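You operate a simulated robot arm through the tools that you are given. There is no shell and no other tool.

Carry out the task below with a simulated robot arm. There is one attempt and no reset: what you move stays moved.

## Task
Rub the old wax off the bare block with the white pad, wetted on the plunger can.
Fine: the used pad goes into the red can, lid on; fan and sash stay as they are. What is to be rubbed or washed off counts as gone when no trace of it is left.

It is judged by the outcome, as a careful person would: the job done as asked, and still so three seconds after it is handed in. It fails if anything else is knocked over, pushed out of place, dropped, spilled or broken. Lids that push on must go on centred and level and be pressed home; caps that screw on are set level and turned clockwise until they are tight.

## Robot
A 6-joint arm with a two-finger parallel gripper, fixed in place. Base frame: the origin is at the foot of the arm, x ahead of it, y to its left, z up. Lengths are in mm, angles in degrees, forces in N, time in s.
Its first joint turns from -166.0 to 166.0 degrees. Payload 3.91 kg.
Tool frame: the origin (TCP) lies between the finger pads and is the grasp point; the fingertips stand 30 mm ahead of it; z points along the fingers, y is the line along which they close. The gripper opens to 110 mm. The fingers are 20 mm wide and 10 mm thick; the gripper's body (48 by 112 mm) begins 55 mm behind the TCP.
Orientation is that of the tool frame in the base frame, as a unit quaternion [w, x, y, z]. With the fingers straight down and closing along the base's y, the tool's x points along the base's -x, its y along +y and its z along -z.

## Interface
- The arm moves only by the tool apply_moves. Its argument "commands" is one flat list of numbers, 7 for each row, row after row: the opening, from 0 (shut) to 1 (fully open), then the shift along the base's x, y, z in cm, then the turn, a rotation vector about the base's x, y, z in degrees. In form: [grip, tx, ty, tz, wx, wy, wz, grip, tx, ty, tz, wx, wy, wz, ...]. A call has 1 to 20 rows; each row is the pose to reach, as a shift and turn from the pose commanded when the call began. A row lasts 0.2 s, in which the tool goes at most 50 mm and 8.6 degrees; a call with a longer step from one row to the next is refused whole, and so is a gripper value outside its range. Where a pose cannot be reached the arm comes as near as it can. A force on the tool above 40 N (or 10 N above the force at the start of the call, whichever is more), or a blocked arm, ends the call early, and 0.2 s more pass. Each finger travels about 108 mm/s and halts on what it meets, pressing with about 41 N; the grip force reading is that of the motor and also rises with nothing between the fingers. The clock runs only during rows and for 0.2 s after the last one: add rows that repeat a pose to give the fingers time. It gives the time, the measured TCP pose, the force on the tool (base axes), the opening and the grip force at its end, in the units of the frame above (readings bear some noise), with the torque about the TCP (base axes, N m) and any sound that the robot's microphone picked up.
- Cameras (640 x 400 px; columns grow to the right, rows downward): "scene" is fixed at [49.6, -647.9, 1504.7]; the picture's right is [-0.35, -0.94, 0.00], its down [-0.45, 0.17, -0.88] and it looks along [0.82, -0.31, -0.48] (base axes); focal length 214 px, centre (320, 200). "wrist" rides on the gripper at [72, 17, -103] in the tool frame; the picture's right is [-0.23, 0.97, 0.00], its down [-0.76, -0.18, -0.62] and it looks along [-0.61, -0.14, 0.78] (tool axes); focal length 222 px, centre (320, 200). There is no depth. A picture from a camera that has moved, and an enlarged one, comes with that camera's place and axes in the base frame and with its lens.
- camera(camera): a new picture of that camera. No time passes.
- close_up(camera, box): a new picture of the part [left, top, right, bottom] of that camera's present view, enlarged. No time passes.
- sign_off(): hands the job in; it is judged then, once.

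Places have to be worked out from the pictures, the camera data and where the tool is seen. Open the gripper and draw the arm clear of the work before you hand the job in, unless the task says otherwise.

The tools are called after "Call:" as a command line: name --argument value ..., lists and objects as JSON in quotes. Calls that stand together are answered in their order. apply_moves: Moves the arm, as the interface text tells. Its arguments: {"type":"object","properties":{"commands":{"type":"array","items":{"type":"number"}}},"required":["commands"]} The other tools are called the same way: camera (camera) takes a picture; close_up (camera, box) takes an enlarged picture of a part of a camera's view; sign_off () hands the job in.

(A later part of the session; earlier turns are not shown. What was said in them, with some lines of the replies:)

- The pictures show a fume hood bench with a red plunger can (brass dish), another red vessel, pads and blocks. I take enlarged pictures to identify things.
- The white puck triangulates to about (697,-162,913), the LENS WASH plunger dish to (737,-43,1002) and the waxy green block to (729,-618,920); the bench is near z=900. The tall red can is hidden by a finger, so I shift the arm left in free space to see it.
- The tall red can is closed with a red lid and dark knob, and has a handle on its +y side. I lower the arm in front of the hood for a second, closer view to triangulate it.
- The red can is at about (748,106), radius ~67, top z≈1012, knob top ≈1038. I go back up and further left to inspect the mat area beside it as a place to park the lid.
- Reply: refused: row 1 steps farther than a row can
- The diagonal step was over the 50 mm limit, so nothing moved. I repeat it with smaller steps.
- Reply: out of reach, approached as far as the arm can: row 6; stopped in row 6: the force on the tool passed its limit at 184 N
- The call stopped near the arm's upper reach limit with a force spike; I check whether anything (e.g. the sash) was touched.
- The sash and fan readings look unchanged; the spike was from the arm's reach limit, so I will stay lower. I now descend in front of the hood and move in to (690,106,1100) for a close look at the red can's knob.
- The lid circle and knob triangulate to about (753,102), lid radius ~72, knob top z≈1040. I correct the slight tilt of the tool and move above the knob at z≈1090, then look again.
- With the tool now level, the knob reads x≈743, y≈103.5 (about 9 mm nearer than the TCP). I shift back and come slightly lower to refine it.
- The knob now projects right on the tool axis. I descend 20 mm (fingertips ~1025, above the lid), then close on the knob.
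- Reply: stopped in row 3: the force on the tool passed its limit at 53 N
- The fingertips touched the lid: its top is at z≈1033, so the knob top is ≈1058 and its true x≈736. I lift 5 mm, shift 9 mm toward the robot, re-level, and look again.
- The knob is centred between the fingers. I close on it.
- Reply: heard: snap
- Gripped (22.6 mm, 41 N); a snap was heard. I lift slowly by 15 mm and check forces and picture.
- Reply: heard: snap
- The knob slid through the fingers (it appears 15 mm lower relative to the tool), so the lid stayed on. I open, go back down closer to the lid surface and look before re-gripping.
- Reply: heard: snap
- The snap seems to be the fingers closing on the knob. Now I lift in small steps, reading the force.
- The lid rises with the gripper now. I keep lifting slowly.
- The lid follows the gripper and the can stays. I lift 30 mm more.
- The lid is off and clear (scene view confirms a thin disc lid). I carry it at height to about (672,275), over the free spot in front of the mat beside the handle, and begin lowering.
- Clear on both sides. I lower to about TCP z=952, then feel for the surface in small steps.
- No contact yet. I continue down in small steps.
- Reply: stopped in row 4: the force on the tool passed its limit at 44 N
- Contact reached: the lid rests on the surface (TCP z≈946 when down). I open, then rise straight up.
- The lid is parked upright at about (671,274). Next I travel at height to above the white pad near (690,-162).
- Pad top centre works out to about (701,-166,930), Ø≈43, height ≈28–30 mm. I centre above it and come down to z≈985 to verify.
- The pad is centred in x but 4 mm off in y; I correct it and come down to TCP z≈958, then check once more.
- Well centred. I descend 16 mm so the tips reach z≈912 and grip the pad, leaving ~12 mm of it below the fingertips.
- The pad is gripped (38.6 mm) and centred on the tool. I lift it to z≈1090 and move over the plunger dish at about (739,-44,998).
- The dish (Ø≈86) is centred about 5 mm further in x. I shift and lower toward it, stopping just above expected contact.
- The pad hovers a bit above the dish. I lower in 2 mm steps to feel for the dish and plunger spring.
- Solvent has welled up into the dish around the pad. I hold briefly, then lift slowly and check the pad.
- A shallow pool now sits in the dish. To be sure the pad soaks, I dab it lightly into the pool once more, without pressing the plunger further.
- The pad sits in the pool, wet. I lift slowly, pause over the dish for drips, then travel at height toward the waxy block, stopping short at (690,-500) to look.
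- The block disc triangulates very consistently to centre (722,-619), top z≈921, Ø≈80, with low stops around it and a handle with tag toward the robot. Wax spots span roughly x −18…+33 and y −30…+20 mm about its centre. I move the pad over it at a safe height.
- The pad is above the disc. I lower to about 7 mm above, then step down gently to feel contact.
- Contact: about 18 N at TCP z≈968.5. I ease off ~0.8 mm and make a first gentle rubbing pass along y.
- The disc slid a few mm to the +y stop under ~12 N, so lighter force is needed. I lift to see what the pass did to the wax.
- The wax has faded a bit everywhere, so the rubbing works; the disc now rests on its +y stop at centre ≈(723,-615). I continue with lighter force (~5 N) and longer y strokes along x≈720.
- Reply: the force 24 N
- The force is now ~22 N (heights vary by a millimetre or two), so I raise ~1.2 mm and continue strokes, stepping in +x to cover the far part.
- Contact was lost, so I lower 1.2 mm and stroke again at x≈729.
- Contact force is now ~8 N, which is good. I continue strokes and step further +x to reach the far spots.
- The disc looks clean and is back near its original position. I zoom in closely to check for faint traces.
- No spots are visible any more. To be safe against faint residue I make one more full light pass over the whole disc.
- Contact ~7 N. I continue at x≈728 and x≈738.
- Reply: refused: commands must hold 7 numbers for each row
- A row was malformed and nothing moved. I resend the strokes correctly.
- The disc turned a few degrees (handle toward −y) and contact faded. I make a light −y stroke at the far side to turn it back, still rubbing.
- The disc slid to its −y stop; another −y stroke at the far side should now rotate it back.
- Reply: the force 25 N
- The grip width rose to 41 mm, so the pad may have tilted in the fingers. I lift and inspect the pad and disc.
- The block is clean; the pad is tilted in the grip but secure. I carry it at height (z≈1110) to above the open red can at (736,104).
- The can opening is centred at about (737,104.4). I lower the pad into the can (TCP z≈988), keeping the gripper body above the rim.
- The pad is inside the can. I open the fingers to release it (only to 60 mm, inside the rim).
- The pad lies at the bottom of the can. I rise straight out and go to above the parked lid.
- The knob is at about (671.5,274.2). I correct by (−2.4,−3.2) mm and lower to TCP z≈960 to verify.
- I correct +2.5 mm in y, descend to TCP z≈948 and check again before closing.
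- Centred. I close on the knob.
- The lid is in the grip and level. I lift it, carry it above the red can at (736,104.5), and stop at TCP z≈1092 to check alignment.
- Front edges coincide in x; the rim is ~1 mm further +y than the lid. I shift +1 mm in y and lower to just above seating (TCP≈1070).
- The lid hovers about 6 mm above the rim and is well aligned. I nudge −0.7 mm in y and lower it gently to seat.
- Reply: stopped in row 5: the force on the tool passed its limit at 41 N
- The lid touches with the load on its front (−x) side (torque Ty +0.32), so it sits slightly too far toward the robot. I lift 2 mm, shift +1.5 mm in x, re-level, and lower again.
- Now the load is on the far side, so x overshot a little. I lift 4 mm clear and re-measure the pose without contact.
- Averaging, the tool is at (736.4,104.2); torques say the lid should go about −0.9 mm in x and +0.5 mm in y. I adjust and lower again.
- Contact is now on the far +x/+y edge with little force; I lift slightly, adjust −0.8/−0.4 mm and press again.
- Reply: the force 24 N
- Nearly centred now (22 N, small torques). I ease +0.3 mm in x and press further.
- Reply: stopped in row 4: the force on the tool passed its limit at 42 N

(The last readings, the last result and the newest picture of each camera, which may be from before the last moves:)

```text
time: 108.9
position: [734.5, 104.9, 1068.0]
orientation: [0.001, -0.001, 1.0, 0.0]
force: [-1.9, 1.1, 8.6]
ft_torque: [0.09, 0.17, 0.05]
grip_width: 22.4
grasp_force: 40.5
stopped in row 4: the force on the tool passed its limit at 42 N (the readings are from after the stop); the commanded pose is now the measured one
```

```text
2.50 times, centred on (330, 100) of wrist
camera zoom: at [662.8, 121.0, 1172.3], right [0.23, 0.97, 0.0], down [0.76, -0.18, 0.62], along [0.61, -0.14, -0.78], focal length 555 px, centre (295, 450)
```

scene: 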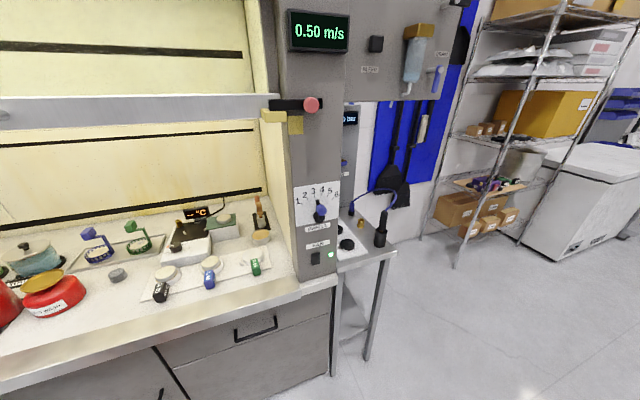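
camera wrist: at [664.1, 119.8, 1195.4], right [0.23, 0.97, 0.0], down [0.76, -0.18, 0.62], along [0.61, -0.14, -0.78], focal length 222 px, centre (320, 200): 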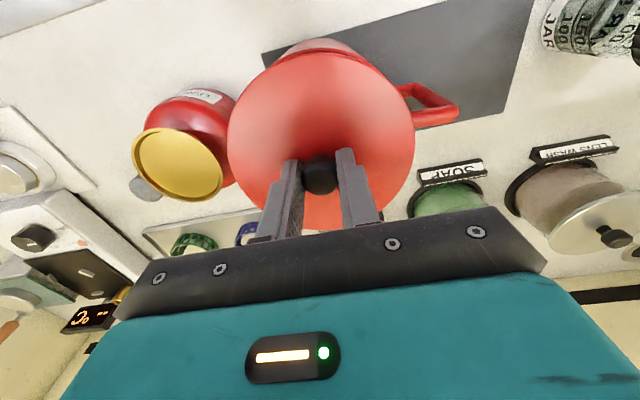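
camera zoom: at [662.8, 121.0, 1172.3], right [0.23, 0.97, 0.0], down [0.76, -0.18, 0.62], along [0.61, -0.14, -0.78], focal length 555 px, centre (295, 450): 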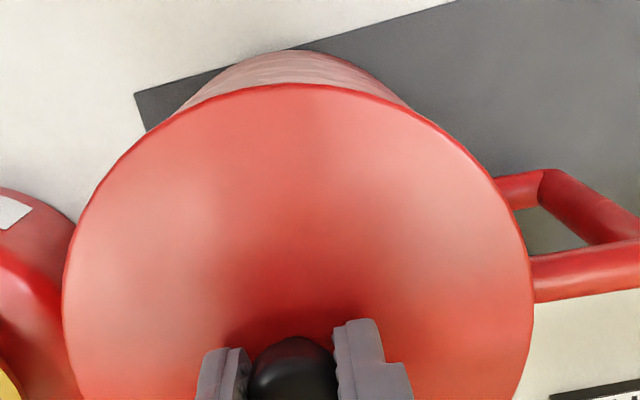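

The lid sits on the rim but is not yet home (~2–3 mm up at 40 N). I release it so it can self-centre, rise, and look before pressing from above with closed fingers.

Call:
apply_moves --commands '[0.1, 0, 0, 0, 0, 0, 0, 0.25, 0, 0, 0, 0, 0, 0, 0.4, 0, 0, 0, 0, 0, 0, 0.4, 0, 0, 0.5, 0, 0, 0, 0.4, 0, 0, 2, 0, 0, 0, 0.4, 0, 0, 4, 0, 0, 0, 0.4, 0, 0, 5, 0, 0, 0, 0.4, 0, 0, 5, 0, 0, 0]'

Call:
close_up --camera "wrist" --box '[220, 20, 440, 200]'

Call:
close_up --camera "scene" --box '[0, 262, 24, 292]'

```text
time: 110.7
position: [734.8, 105.1, 1116.8]
orientation: [0.002, -0.001, 1.0, 0.001]
force: [-0.2, 0.8, -0.2]
ft_torque: [0.0, 0.02, 0.02]
grip_width: 43.9
grasp_force: 0.2
```

```text
2.22 times, centred on (330, 110) of wrist
camera zoom: at [662.9, 120.9, 1220.7], right [0.23, 0.97, 0.0], down [0.76, -0.18, 0.62], along [0.61, -0.14, -0.78], focal length 494 px, centre (298, 400)
```

zoom: 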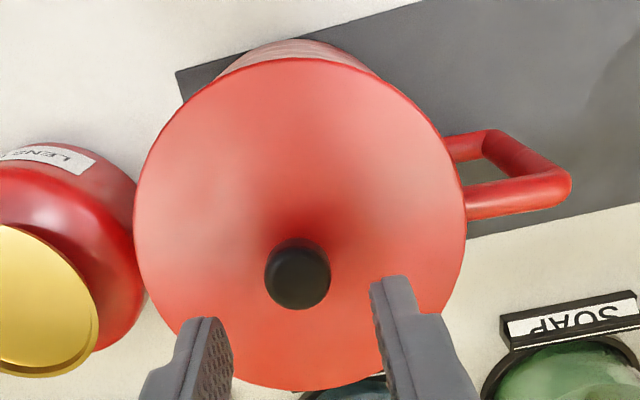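

```text
13.33 times, centred on (12, 277) of scene
camera zoom: at [49.6, -647.9, 1504.7], right [-0.35, -0.94, 0.0], down [-0.45, 0.17, -0.88], along [0.82, -0.31, -0.48], focal length 2860 px, centre (4427, -827)
```

zoom: 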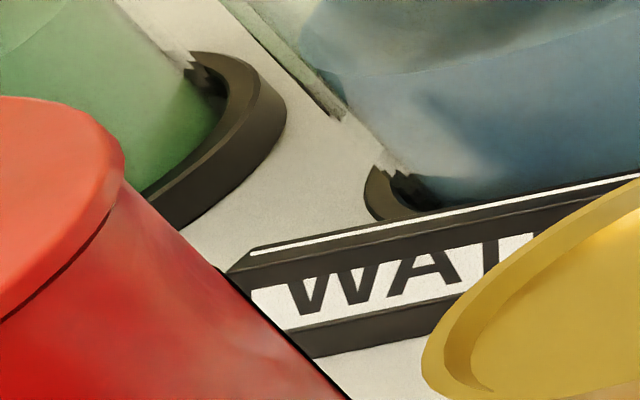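

The lid looks level on the rim and the knob is right under the tool. I close the fingers and press straight down on the knob.

Call:
apply_moves --commands '[0.2, -0.05, 0, 0, -0.1, 0.23, -0.1, 0, -0.05, 0, 0, -0.1, 0.23, -0.1, 0, -0.05, 0, -0.5, -0.1, 0.23, -0.1, 0, -0.05, 0, -1.2, -0.1, 0.23, -0.1, 0, -0.05, 0, -1.8, -0.1, 0.23, -0.1, 0, -0.05, 0, -2.2, -0.1, 0.23, -0.1, 0, -0.05, 0, -2.3, -0.1, 0.23, -0.1]'

Call:
close_up --camera "wrist" --box '[220, 20, 440, 200]'

```text
time: 112.3
position: [735.6, 104.1, 1094.9]
orientation: [-0.001, 0.001, 1.0, 0.0]
force: [0.4, 0.1, 0.0]
ft_torque: [0.04, -0.01, 0.01]
grip_width: 0.0
grasp_force: 37.9
```

```text
2.22 times, centred on (330, 110) of wrist
camera zoom: at [663.3, 121.5, 1198.6], right [0.23, 0.97, 0.0], down [0.76, -0.18, 0.62], along [0.6, -0.14, -0.78], focal length 494 px, centre (298, 400)
```

zoom: 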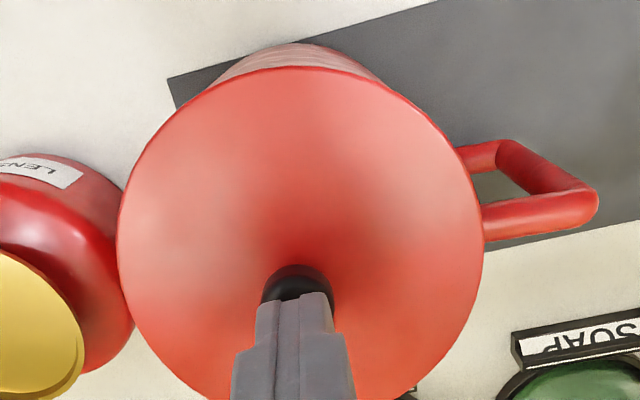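

The closed fingertips are over the knob. I press down in small steps.

Call:
apply_moves --commands '[0, 0, 0, -0.1, 0, 0, 0, 0, 0, 0, -0.2, 0, 0, 0, 0, 0, 0, -0.3, 0, 0, 0, 0, 0, 0, -0.4, 0, 0, 0, 0, 0, 0, -0.5, 0, 0, 0, 0, 0, 0, -0.6, 0, 0, 0]'

Call:
close_up --camera "scene" --box '[0, 262, 24, 292]'

```text
time: 113.8
position: [735.0, 103.2, 1090.7]
orientation: [0.003, 0.001, 1.0, 0.001]
force: [-0.3, 0.9, 7.5]
ft_torque: [0.06, -0.07, 0.03]
grip_width: 0.0
grasp_force: 37.5
stopped in row 6: the force on the tool passed its limit at 43 N (the readings are from after the stop); the commanded pose is now the measured one
```

```text
13.33 times, centred on (12, 277) of scene
camera zoom: at [49.6, -647.9, 1504.7], right [-0.35, -0.94, 0.0], down [-0.45, 0.17, -0.88], along [0.82, -0.31, -0.48], focal length 2860 px, centre (4427, -827)
```

zoom: 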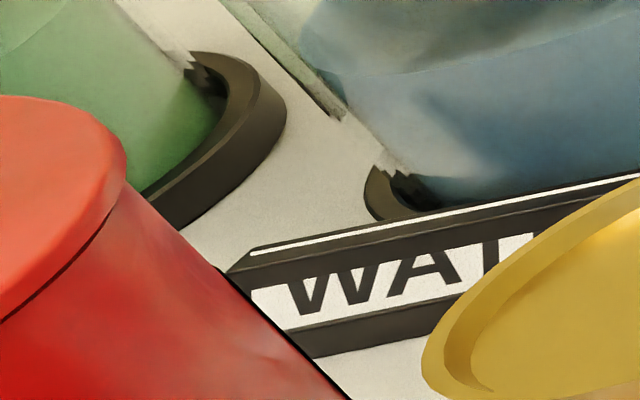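

No snap was heard at 43 N. I compare the same scene crop as at the start to judge whether the lid is home.

Call:
close_up --camera "scene" --box '[0, 200, 160, 320]'

Call:
close_up --camera "wrist" --box '[230, 30, 410, 130]'

```text
3.33 times, centred on (80, 260) of scene
camera zoom: at [49.6, -647.9, 1504.7], right [-0.35, -0.94, 0.0], down [-0.45, 0.17, -0.88], along [0.82, -0.31, -0.48], focal length 715 px, centre (1120, 0)
```

zoom: 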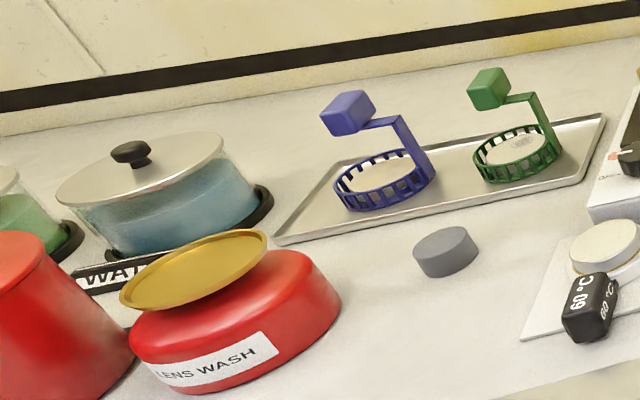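

```text
3.56 times, centred on (320, 80) of wrist
camera zoom: at [662.4, 121.0, 1195.0], right [0.23, 0.97, 0.0], down [0.76, -0.18, 0.63], along [0.61, -0.14, -0.78], focal length 790 px, centre (320, 627)
```

zoom: 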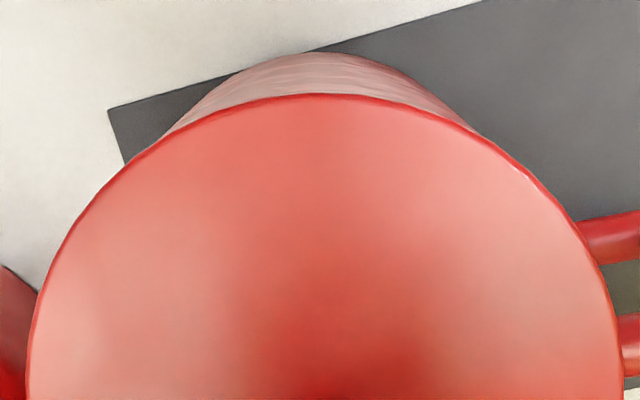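

I press again in a ratcheting way, with small increments so the force can build above 40 N in a controlled manner.

Call:
apply_moves --commands '[0, 0, 0, -0.05, 0, 0.3, 0, 0, 0, 0, -0.1, 0, 0.3, 0, 0, 0, 0, -0.15, 0, 0.3, 0]'

```text
time: 114.6
position: [734.8, 103.9, 1092.1]
orientation: [0.002, 0.0, 1.0, 0.001]
force: [0.4, 3.3, 8.1]
ft_torque: [0.11, -0.1, 0.03]
grip_width: 0.3
grasp_force: 38.1
stopped in row 3: the force on the tool passed its limit at 42 N (the readings are from after the stop); the commanded pose is now the measured one
```

Call:
apply_moves --commands '[0, 0, 0, -0.04, 0, 0.2, 0, 0, 0, 0, -0.08, 0, 0.2, 0]'

```text
time: 115.2
position: [734.5, 104.3, 1090.6]
orientation: [0.001, 0.001, 1.0, 0.001]
force: [9.3, 0.6, 26.1]
ft_torque: [0.01, -0.54, -0.01]
grip_width: 0.0
grasp_force: 38.0
```

Call:
apply_moves --commands '[0, 0, 0, -0.03, 0, 0, 0]'

Call:
apply_moves --commands '[0, 0, 0, -0.03, 0, 0, 0]'

```text
time: 115.7
position: [735.5, 104.2, 1091.1]
orientation: [0.002, 0.001, 1.0, 0.001]
force: [0.5, -1.0, 9.3]
ft_torque: [0.03, -0.09, 0.0]
grip_width: 0.1
grasp_force: 38.0
stopped in row 1: the force on the tool passed its limit at 41 N (the readings are from after the stop); the commanded pose is now the measured one
```

```text
time: 116.1
position: [735.2, 103.3, 1091.7]
orientation: [0.002, 0.0, 1.0, 0.001]
force: [6.1, -2.1, 17.6]
ft_torque: [-0.05, -0.36, 0.0]
grip_width: 0.2
grasp_force: 37.9
```

Still no snap, so the lid may be slightly off-centre or tilted. I raise and back the arm off to look at the lid seam from the front.

Call:
apply_moves --commands '[0, 0, 0, 1, 0, 0, 0, 0, 0, 0, 3, 0, 0, 0, 0, -3, 0, 3, 0, 0, 0, 0, -6, 0, 1, 0, 0, 0, 0, -9, 0, -1, 0, 0, 0, 0, -12, 0, -3, 0, 0, 0, 0, -12, 0, -3, 0, 0, 0]'

Call:
camera --camera "wrist"

Call:
close_up --camera "wrist" --box '[240, 90, 400, 210]'

```text
time: 117.7
position: [615.6, 104.1, 1060.2]
orientation: [0.002, 0.001, 1.0, 0.001]
force: [1.0, -0.4, -0.2]
ft_torque: [-0.03, 0.0, 0.0]
grip_width: 0.1
grasp_force: 37.5
```

```text
taken
camera wrist: at [544.2, 119.7, 1163.9], right [0.23, 0.97, 0.0], down [0.76, -0.18, 0.62], along [0.61, -0.14, -0.78], focal length 222 px, centre (320, 200)
```

wrist: 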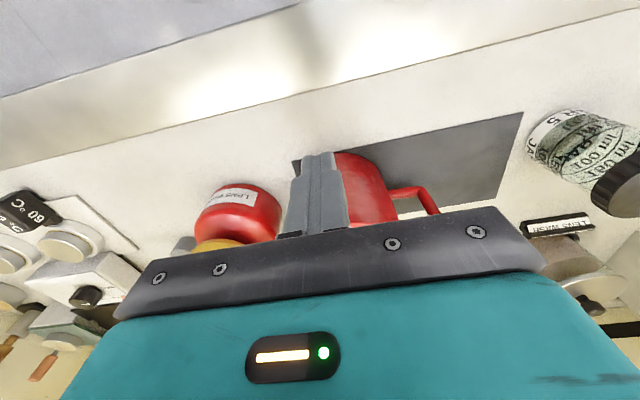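

```text
3.33 times, centred on (320, 150) of wrist
camera zoom: at [544.2, 119.7, 1163.9], right [0.23, 0.97, 0.0], down [0.76, -0.18, 0.62], along [0.61, -0.14, -0.78], focal length 740 px, centre (320, 367)
```

zoom: 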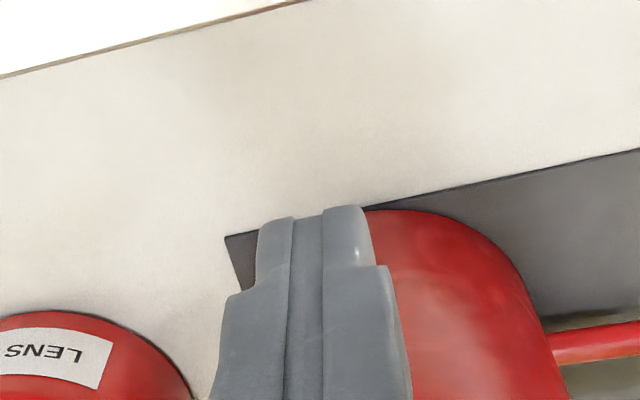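

Call:
apply_moves --commands '[0, 0, 3, 1, 0, 0, 0, 0, 0, 6, 2.5, 0, 0, 0, 0, 0, 9, 4, 0, 0, 0, 0, 0, 11, 4, 0, 0, 0, 0, 0, 11, 4, 0, 0, 0]'

Call:
close_up --camera "wrist" --box '[170, 120, 300, 250]'

```text
time: 118.9
position: [615.3, 215.2, 1100.6]
orientation: [-0.001, 0.0, 1.0, 0.001]
force: [0.2, 0.0, -0.2]
ft_torque: [0.0, -0.02, 0.04]
grip_width: 0.0
grasp_force: 37.5
```

```text
3.08 times, centred on (235, 185) of wrist
camera zoom: at [542.5, 231.5, 1203.9], right [0.23, 0.97, 0.0], down [0.76, -0.18, 0.62], along [0.61, -0.14, -0.78], focal length 684 px, centre (582, 246)
```

zoom: 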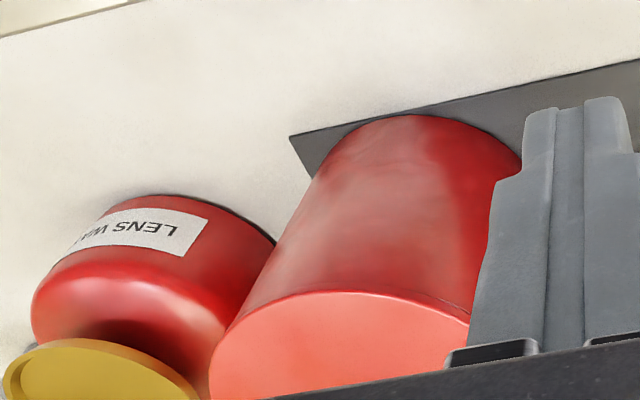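

Call:
close_up --camera "wrist" --box '[210, 195, 280, 245]'

Call:
close_up --camera "scene" --box '[0, 265, 14, 285]'

```text
8.00 times, centred on (245, 220) of wrist
camera zoom: at [542.5, 231.5, 1203.9], right [0.23, 0.97, 0.0], down [0.76, -0.18, 0.62], along [0.61, -0.14, -0.78], focal length 1777 px, centre (920, 40)
```

zoom: 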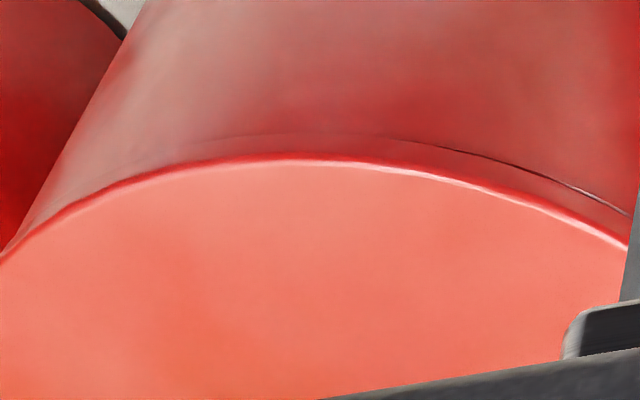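

```text
16.00 times, centred on (7, 275) of scene
camera zoom: at [49.6, -647.9, 1504.7], right [-0.35, -0.94, 0.0], down [-0.45, 0.17, -0.88], along [0.82, -0.31, -0.48], focal length 3432 px, centre (5328, -1000)
```

zoom: 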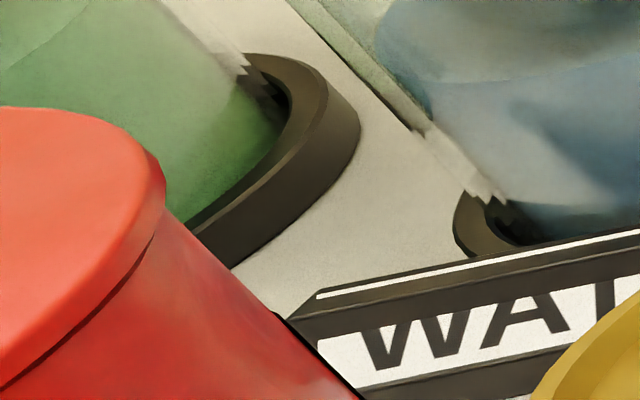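

The seam looks thin but I cannot tell whether it is fully home. I go back over the can and touch the lid with open fingers straddling the knob, as I did originally (contact then at TCP z≈1063.2), to compare heights and press there.

Call:
apply_moves --commands '[0.2, 3, -2.8, 0.3, 0, 0, 0, 0.3, 6, -5.6, 0.3, 0, 0, 0, 0.45, 9, -8.4, 0.3, 0, 0, 0, 0.45, 12.1, -11.05, 0.3, 0, 0, 0, 0.45, 12.1, -11.05, 0.3, 0, 0, 0, 0.45, 12.1, -11.05, 0.3, 0, 0, 0]'

Call:
close_up --camera "wrist" --box '[220, 20, 440, 220]'

```text
time: 120.3
position: [736.0, 104.4, 1103.7]
orientation: [0.0, 0.001, 1.0, 0.001]
force: [0.2, -0.1, 0.9]
ft_torque: [-0.02, 0.02, 0.02]
grip_width: 49.6
grasp_force: 0.0
```

```text
2.00 times, centred on (330, 120) of wrist
camera zoom: at [664.0, 121.1, 1207.2], right [0.23, 0.97, 0.0], down [0.76, -0.18, 0.62], along [0.61, -0.14, -0.78], focal length 444 px, centre (300, 360)
```

zoom: 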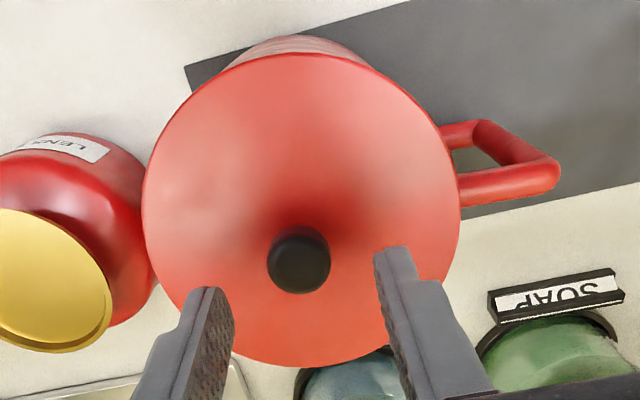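

Call:
apply_moves --commands '[0.45, 0, 0, -1, 0, 0, 0, 0.45, 0, 0, -2, 0, 0, 0, 0.45, 0, 0, -3, 0, 0, 0, 0.45, 0, 0, -3.4, 0, 0, 0, 0.45, 0, 0, -3.5, 0, 0, 0, 0.45, 0, 0, -3.6, 0, 0, 0, 0.45, 0, 0, -3.7, 0, 0, 0]'

Call:
apply_moves --commands '[0.45, 0, 0, 0, 0, 0, 0]'

```text
time: 121.9
position: [737.2, 103.8, 1067.3]
orientation: [0.0, 0.001, 1.0, 0.001]
force: [0.3, -0.3, 0.2]
ft_torque: [0.06, -0.03, 0.0]
grip_width: 49.6
grasp_force: 0.1
```

```text
time: 122.3
position: [737.9, 104.0, 1067.0]
orientation: [0.0, 0.001, 1.0, 0.001]
force: [-0.4, 0.0, 0.5]
ft_torque: [-0.01, -0.03, 0.0]
grip_width: 49.3
grasp_force: 0.1
```

Call:
apply_moves --commands '[0.45, 0, 0, -0.05, 0, 0, 0, 0.45, 0, 0, -0.1, 0, 0, 0]'

Call:
apply_moves --commands '[0.45, 0, 0, -0.05, 0, 0, 0, 0.45, 0, 0, -0.1, 0, 0, 0]'

Call:
apply_moves --commands '[0.45, 0, 0, -0.05, 0, 0, 0, 0.45, 0, 0, -0.1, 0, 0, 0]'

```text
time: 122.9
position: [735.9, 104.0, 1065.7]
orientation: [0.0, 0.001, 1.0, 0.002]
force: [3.7, 0.4, 11.0]
ft_torque: [-0.08, -0.25, 0.0]
grip_width: 49.5
grasp_force: 0.2
```

```text
time: 123.5
position: [735.9, 103.1, 1066.0]
orientation: [0.002, 0.0, 1.0, 0.002]
force: [9.2, 1.8, 30.2]
ft_torque: [-0.05, -0.52, 0.03]
grip_width: 49.7
grasp_force: 0.2
```

```text
time: 124.1
position: [736.6, 103.2, 1062.9]
orientation: [0.0, 0.001, 1.0, 0.001]
force: [-2.7, 0.3, 4.6]
ft_torque: [-0.12, 0.12, -0.1]
grip_width: 49.5
grasp_force: 0.0
heard: snap
```

Snap — the lid went home, and the tool dropped to z≈1063, matching the original height. I press lightly once more to confirm it is firm.

Call:
apply_moves --commands '[0.45, 0, 0, -0.05, 0, 0, 0, 0.45, 0, 0, -0.12, 0, 0, 0, 0.45, 0, 0, -0.12, 0, 0, 0]'

```text
time: 124.9
position: [736.5, 102.9, 1064.4]
orientation: [0.001, 0.0, 1.0, 0.001]
force: [-6.9, 0.6, 16.5]
ft_torque: [-0.16, 0.22, -0.06]
grip_width: 48.7
grasp_force: 0.1
```

Firm at 16 N. I rise straight up clear of the knob and inspect.

Call:
apply_moves --commands '[0.45, 0, 0, 0.5, 0, 0, 0, 0.45, 0, 0, 1.5, 0, 0, 0, 0.45, 0, 0, 3, 0, 0, 0, 0.45, 0, 0, 4.5, 0, 0, 0, 0.45, -3, 0, 4.5, 0, 0, 0, 0.45, -6, 3, 4.5, 0, 0, 0, 0.45, -9, 6, 4.5, 0, 0, 0, 0.45, -12, 9, 4.5, 0, 0, 0, 0.45, -12, 11, 4.5, 0, 0, 0, 0.45, -12, 11, 4.5, 0, 0, 0]'

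Call:
close_up --camera "wrist" --box '[170, 120, 300, 250]'

Call:
close_up --camera "scene" --box '[0, 262, 24, 292]'

Call:
camera --camera "scene"

```text
time: 127.1
position: [617.7, 215.2, 1105.2]
orientation: [0.001, 0.001, 1.0, 0.001]
force: [1.3, -0.5, 1.0]
ft_torque: [-0.03, 0.01, -0.01]
grip_width: 49.5
grasp_force: 0.0
```

```text
3.08 times, centred on (235, 185) of wrist
camera zoom: at [544.7, 231.0, 1209.0], right [0.23, 0.97, 0.0], down [0.76, -0.18, 0.62], along [0.61, -0.14, -0.78], focal length 684 px, centre (582, 246)
```

zoom: 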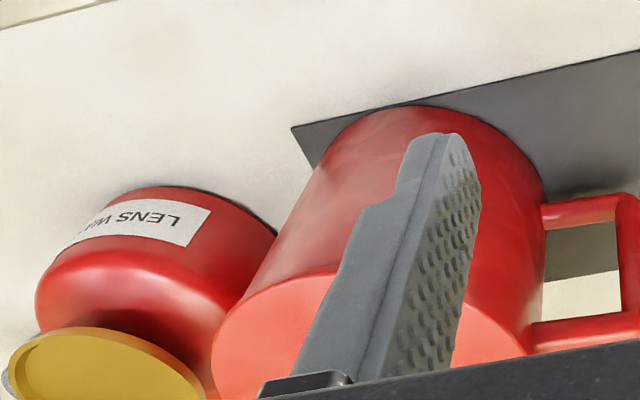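

```text
13.33 times, centred on (12, 277) of scene
camera zoom: at [49.6, -647.9, 1504.7], right [-0.35, -0.94, 0.0], down [-0.45, 0.17, -0.88], along [0.82, -0.31, -0.48], focal length 2860 px, centre (4427, -827)
```

zoom: 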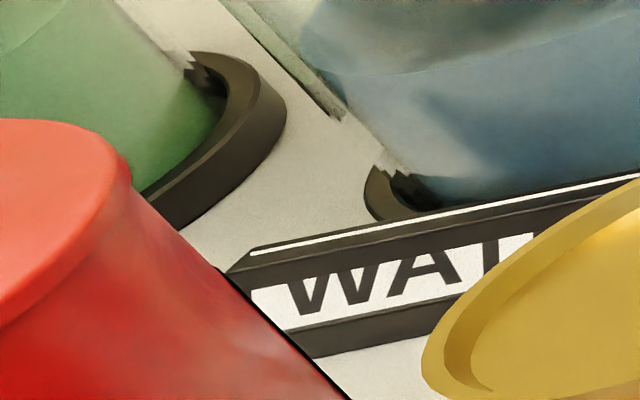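

```text
taken
```

scene: 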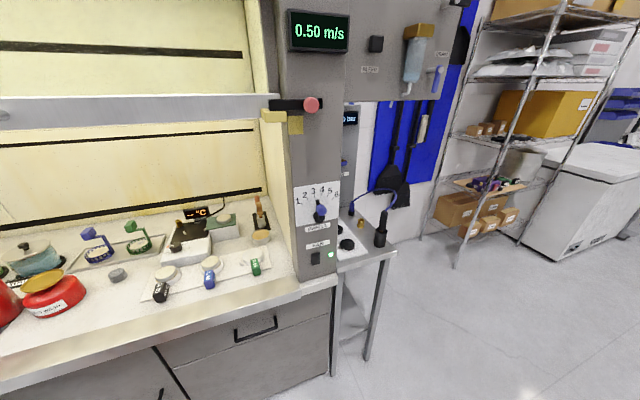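

The lid is flush all round now. I check the cleaned block closely for traces and for its position.

Call:
close_up --camera "scene" --box '[220, 230, 290, 290]'

Call:
close_up --camera "scene" --box '[240, 243, 270, 268]'

```text
6.67 times, centred on (255, 260) of scene
camera zoom: at [49.6, -647.9, 1504.7], right [-0.35, -0.94, 0.0], down [-0.45, 0.17, -0.88], along [0.82, -0.31, -0.48], focal length 1430 px, centre (753, -200)
```

zoom: 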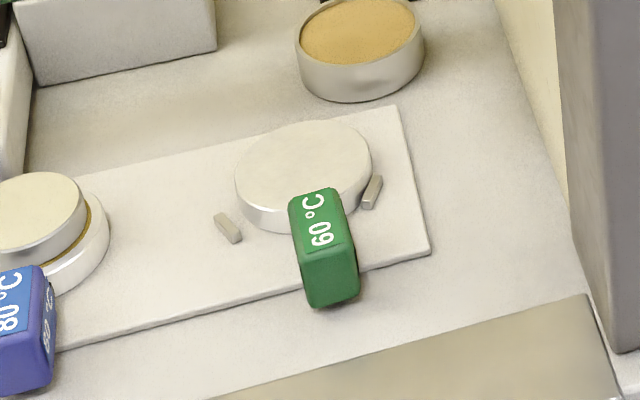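

```text
16.00 times, centred on (255, 256) of scene
camera zoom: at [49.6, -647.9, 1504.7], right [-0.35, -0.94, 0.0], down [-0.45, 0.17, -0.88], along [0.82, -0.31, -0.48], focal length 3432 px, centre (1360, -688)
```

zoom: 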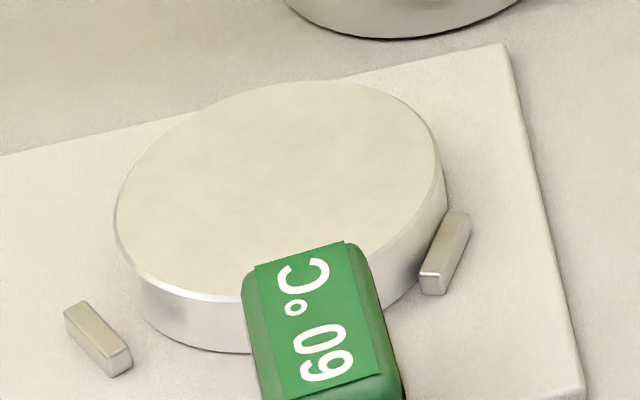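

The block looks clean in the scene view and lies within its stops. I take one last close look from the wrist camera to make sure no faint wax remains, travelling at height.

Call:
apply_moves --commands '[0.45, 0.5, -4, 0, 0, 0, 0, 0.45, 1, -8, 0, 0, 0, 0, 0.45, 1.5, -12, 0, 0, 0, 0, 0.45, 2, -16, 0, 0, 0, 0, 0.45, 2.5, -20, 0, 0, 0, 0, 0.45, 3, -24, 0, 0, 0, 0, 0.45, 3.5, -28, 0, 0, 0, 0, 0.45, 4, -32, 0, 0, 0, 0, 0.45, 4.5, -36, 0, 0, 0, 0, 0.45, 5, -40, 0, 0, 0, 0, 0.45, 5.5, -44, 0, 0, 0, 0, 0.45, 6, -48, 0, 0, 0, 0, 0.45, 6.5, -52, 0, 0, 0, 0, 0.45, 7, -56, 0, 0, 0, 0, 0.45, 7.5, -60, 0, 0, 0, 0, 0.45, 8, -64, -1, 0, 0, 0, 0.45, 8.5, -68, -2, 0, 0, 0, 0.45, 9, -72, -4, 0, 0, 0, 0.45, 9, -75, -6, 0, 0, 0, 0.45, 9, -75, -6, 0, 0, 0]'

Call:
camera --camera "wrist"

Call:
close_up --camera "wrist" --box '[210, 60, 330, 180]'

```text
time: 131.3
position: [710.3, -536.1, 1046.1]
orientation: [0.0, 0.001, 1.0, 0.001]
force: [1.0, -0.7, -0.1]
ft_torque: [0.01, 0.02, 0.0]
grip_width: 49.6
grasp_force: 0.1
```

```text
taken
camera wrist: at [637.8, -518.8, 1150.7], right [0.23, 0.97, 0.0], down [0.76, -0.18, 0.62], along [0.61, -0.14, -0.78], focal length 222 px, centre (320, 200)
```

wrist: 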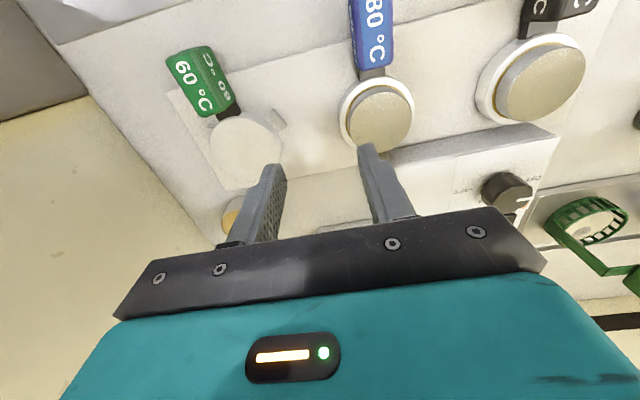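

```text
3.33 times, centred on (270, 120) of wrist
camera zoom: at [637.8, -518.8, 1150.7], right [0.23, 0.97, 0.0], down [0.76, -0.18, 0.62], along [0.61, -0.14, -0.78], focal length 740 px, centre (487, 467)
```

zoom: 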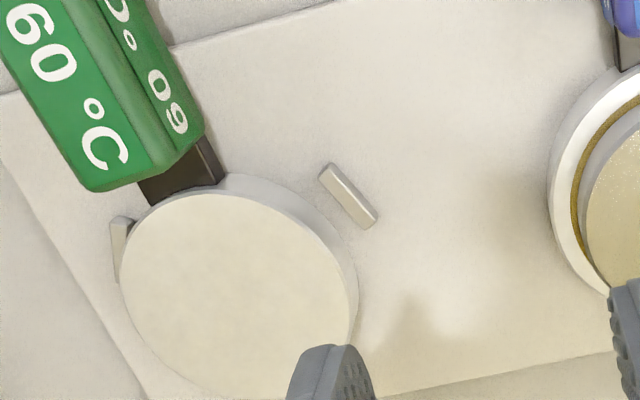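

Clean where visible; a finger hides the rest, so I shift 45 mm in +y and look at the whole disc.

Call:
apply_moves --commands '[0.45, 0, 2.5, 0.5, 0, 0, 0, 0.45, 0, 4.5, 1, 0, 0, 0, 0.45, 0, 4.5, 1, 0, 0, 0]'

Call:
close_up --camera "wrist" --box '[170, 80, 270, 200]'

```text
time: 132.1
position: [708.1, -491.8, 1055.6]
orientation: [0.0, 0.002, 1.0, 0.001]
force: [1.1, 0.0, 0.1]
ft_torque: [0.01, 0.03, -0.01]
grip_width: 49.5
grasp_force: 0.1
```

```text
3.33 times, centred on (220, 140) of wrist
camera zoom: at [635.5, -474.4, 1158.8], right [0.23, 0.97, 0.0], down [0.76, -0.18, 0.62], along [0.61, -0.14, -0.78], focal length 740 px, centre (653, 400)
```

zoom: 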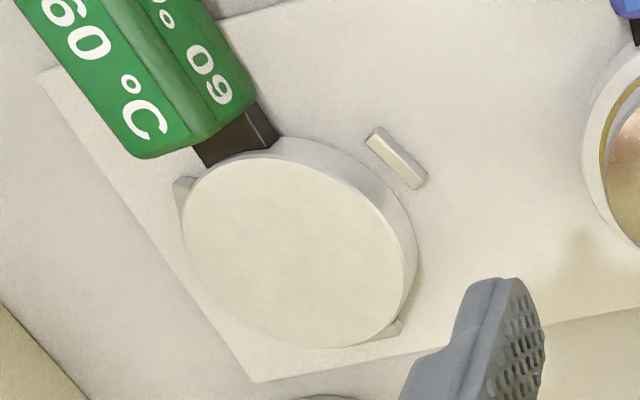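

The disc is spotless and flat. I retract the arm out of the hood to the start region with the gripper open.

Call:
apply_moves --commands '[0.45, -2.9, 3.5, 0.5, 0, 0, 0, 0.45, -5.8, 7, 1, 0, 0, 0, 0.5, -8.7, 10.5, 1.5, 0, 0, 0, 0.6, -11.6, 14, 2, 0, 0, 0, 0.7, -14.5, 17.5, 2.5, 0, 0, 0, 0.8, -17.4, 21, 3, 0, 0, 0, 0.9, -20.3, 24.5, 3.5, 0, 0, 0, 1, -23, 28, 4, 0, 0, 0, 1, -23, 31, 7.5, 0, 0, 0, 1, -23, 34, 11, 0, 0, 0, 1, -23, 37, 14.5, 0, 0, 0, 1, -23, 40, 18, 0, 0, 0, 1, -23, 40.8, 21, 0, 0, 0, 1, -23, 40.8, 21, 0, 0, 0]'

Call:
camera --camera "wrist"

Call:
camera --camera "scene"

Call:
close_up --camera "wrist" --box '[280, 100, 480, 260]'

```text
time: 135.1
position: [477.4, -81.5, 1266.1]
orientation: [0.0, 0.001, 1.0, 0.001]
force: [-0.4, 0.2, 0.5]
ft_torque: [-0.01, 0.02, -0.02]
grip_width: 110.1
grasp_force: 0.1
```

```text
taken
camera wrist: at [404.5, -65.3, 1369.7], right [0.23, 0.97, 0.0], down [0.76, -0.18, 0.62], along [0.61, -0.14, -0.78], focal length 222 px, centre (320, 200)
```

wrist: 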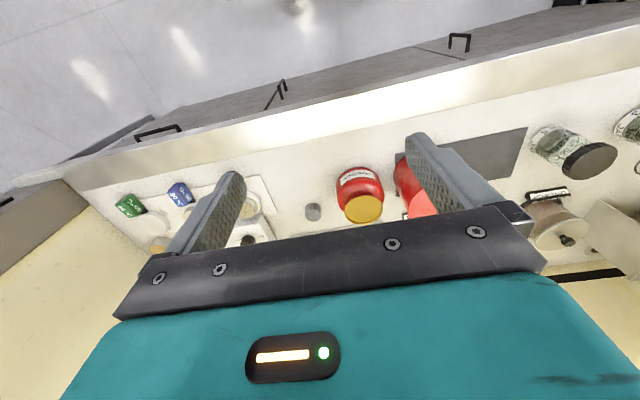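

```text
taken
```

scene: 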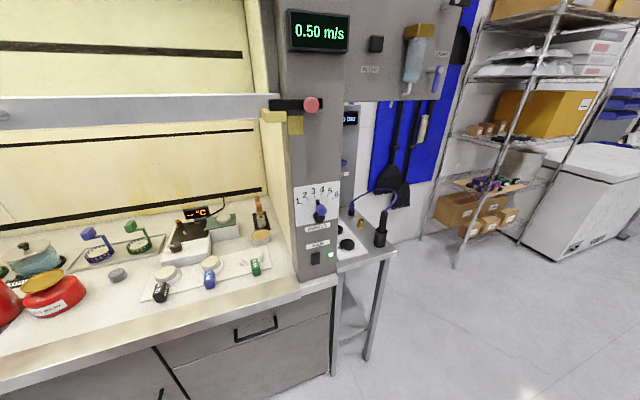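

```text
2.50 times, centred on (380, 180) of wrist
camera zoom: at [404.5, -65.3, 1369.7], right [0.23, 0.97, 0.0], down [0.76, -0.18, 0.62], along [0.61, -0.14, -0.78], focal length 555 px, centre (170, 250)
```

zoom: 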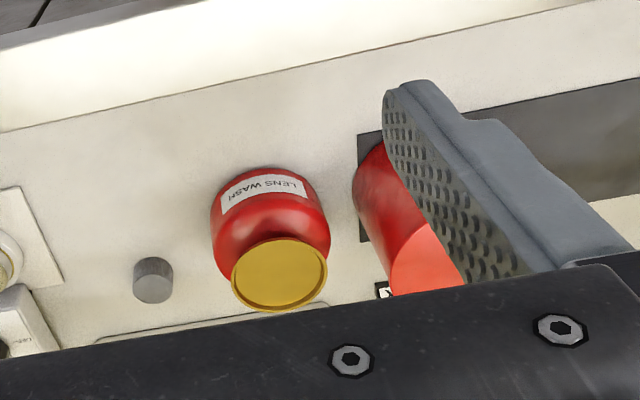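

The block is clean, the used pad is in the red can, and the lid has snapped on flush. The fan, sash and everything else look unchanged, and the arm is clear with the gripper open, so I hand the job in.

Call:
sign_off

```text
The job is handed in.
```

The wax is off the bare block, and the used white pad is in the red can with the lid pressed home. I've handed the job in.

- **Block:** I wetted the pad on the plunger can's dish and rubbed the whole top. Close-ups from both cameras show no trace of wax. The rubbing shifted the block about 5 mm and turned it roughly 9 degrees. It is still flat and inside its stops; I left it there rather than push it again.
- **Red can:** The lid jammed a few times before it centred. It then snapped down to its original height and held firm under a further press. Those tries moved the can about 1 mm.
- **Fan and sash:** Both look unchanged; the airflow display still reads 0.50 m/s.
- **Force spike:** Early on, the arm hit its own upper reach limit and the call stopped at 184 N. I checked right afterwards and saw no sign that anything had been touched.

The arm is back near where it started, clear of the bench, with the gripper open.
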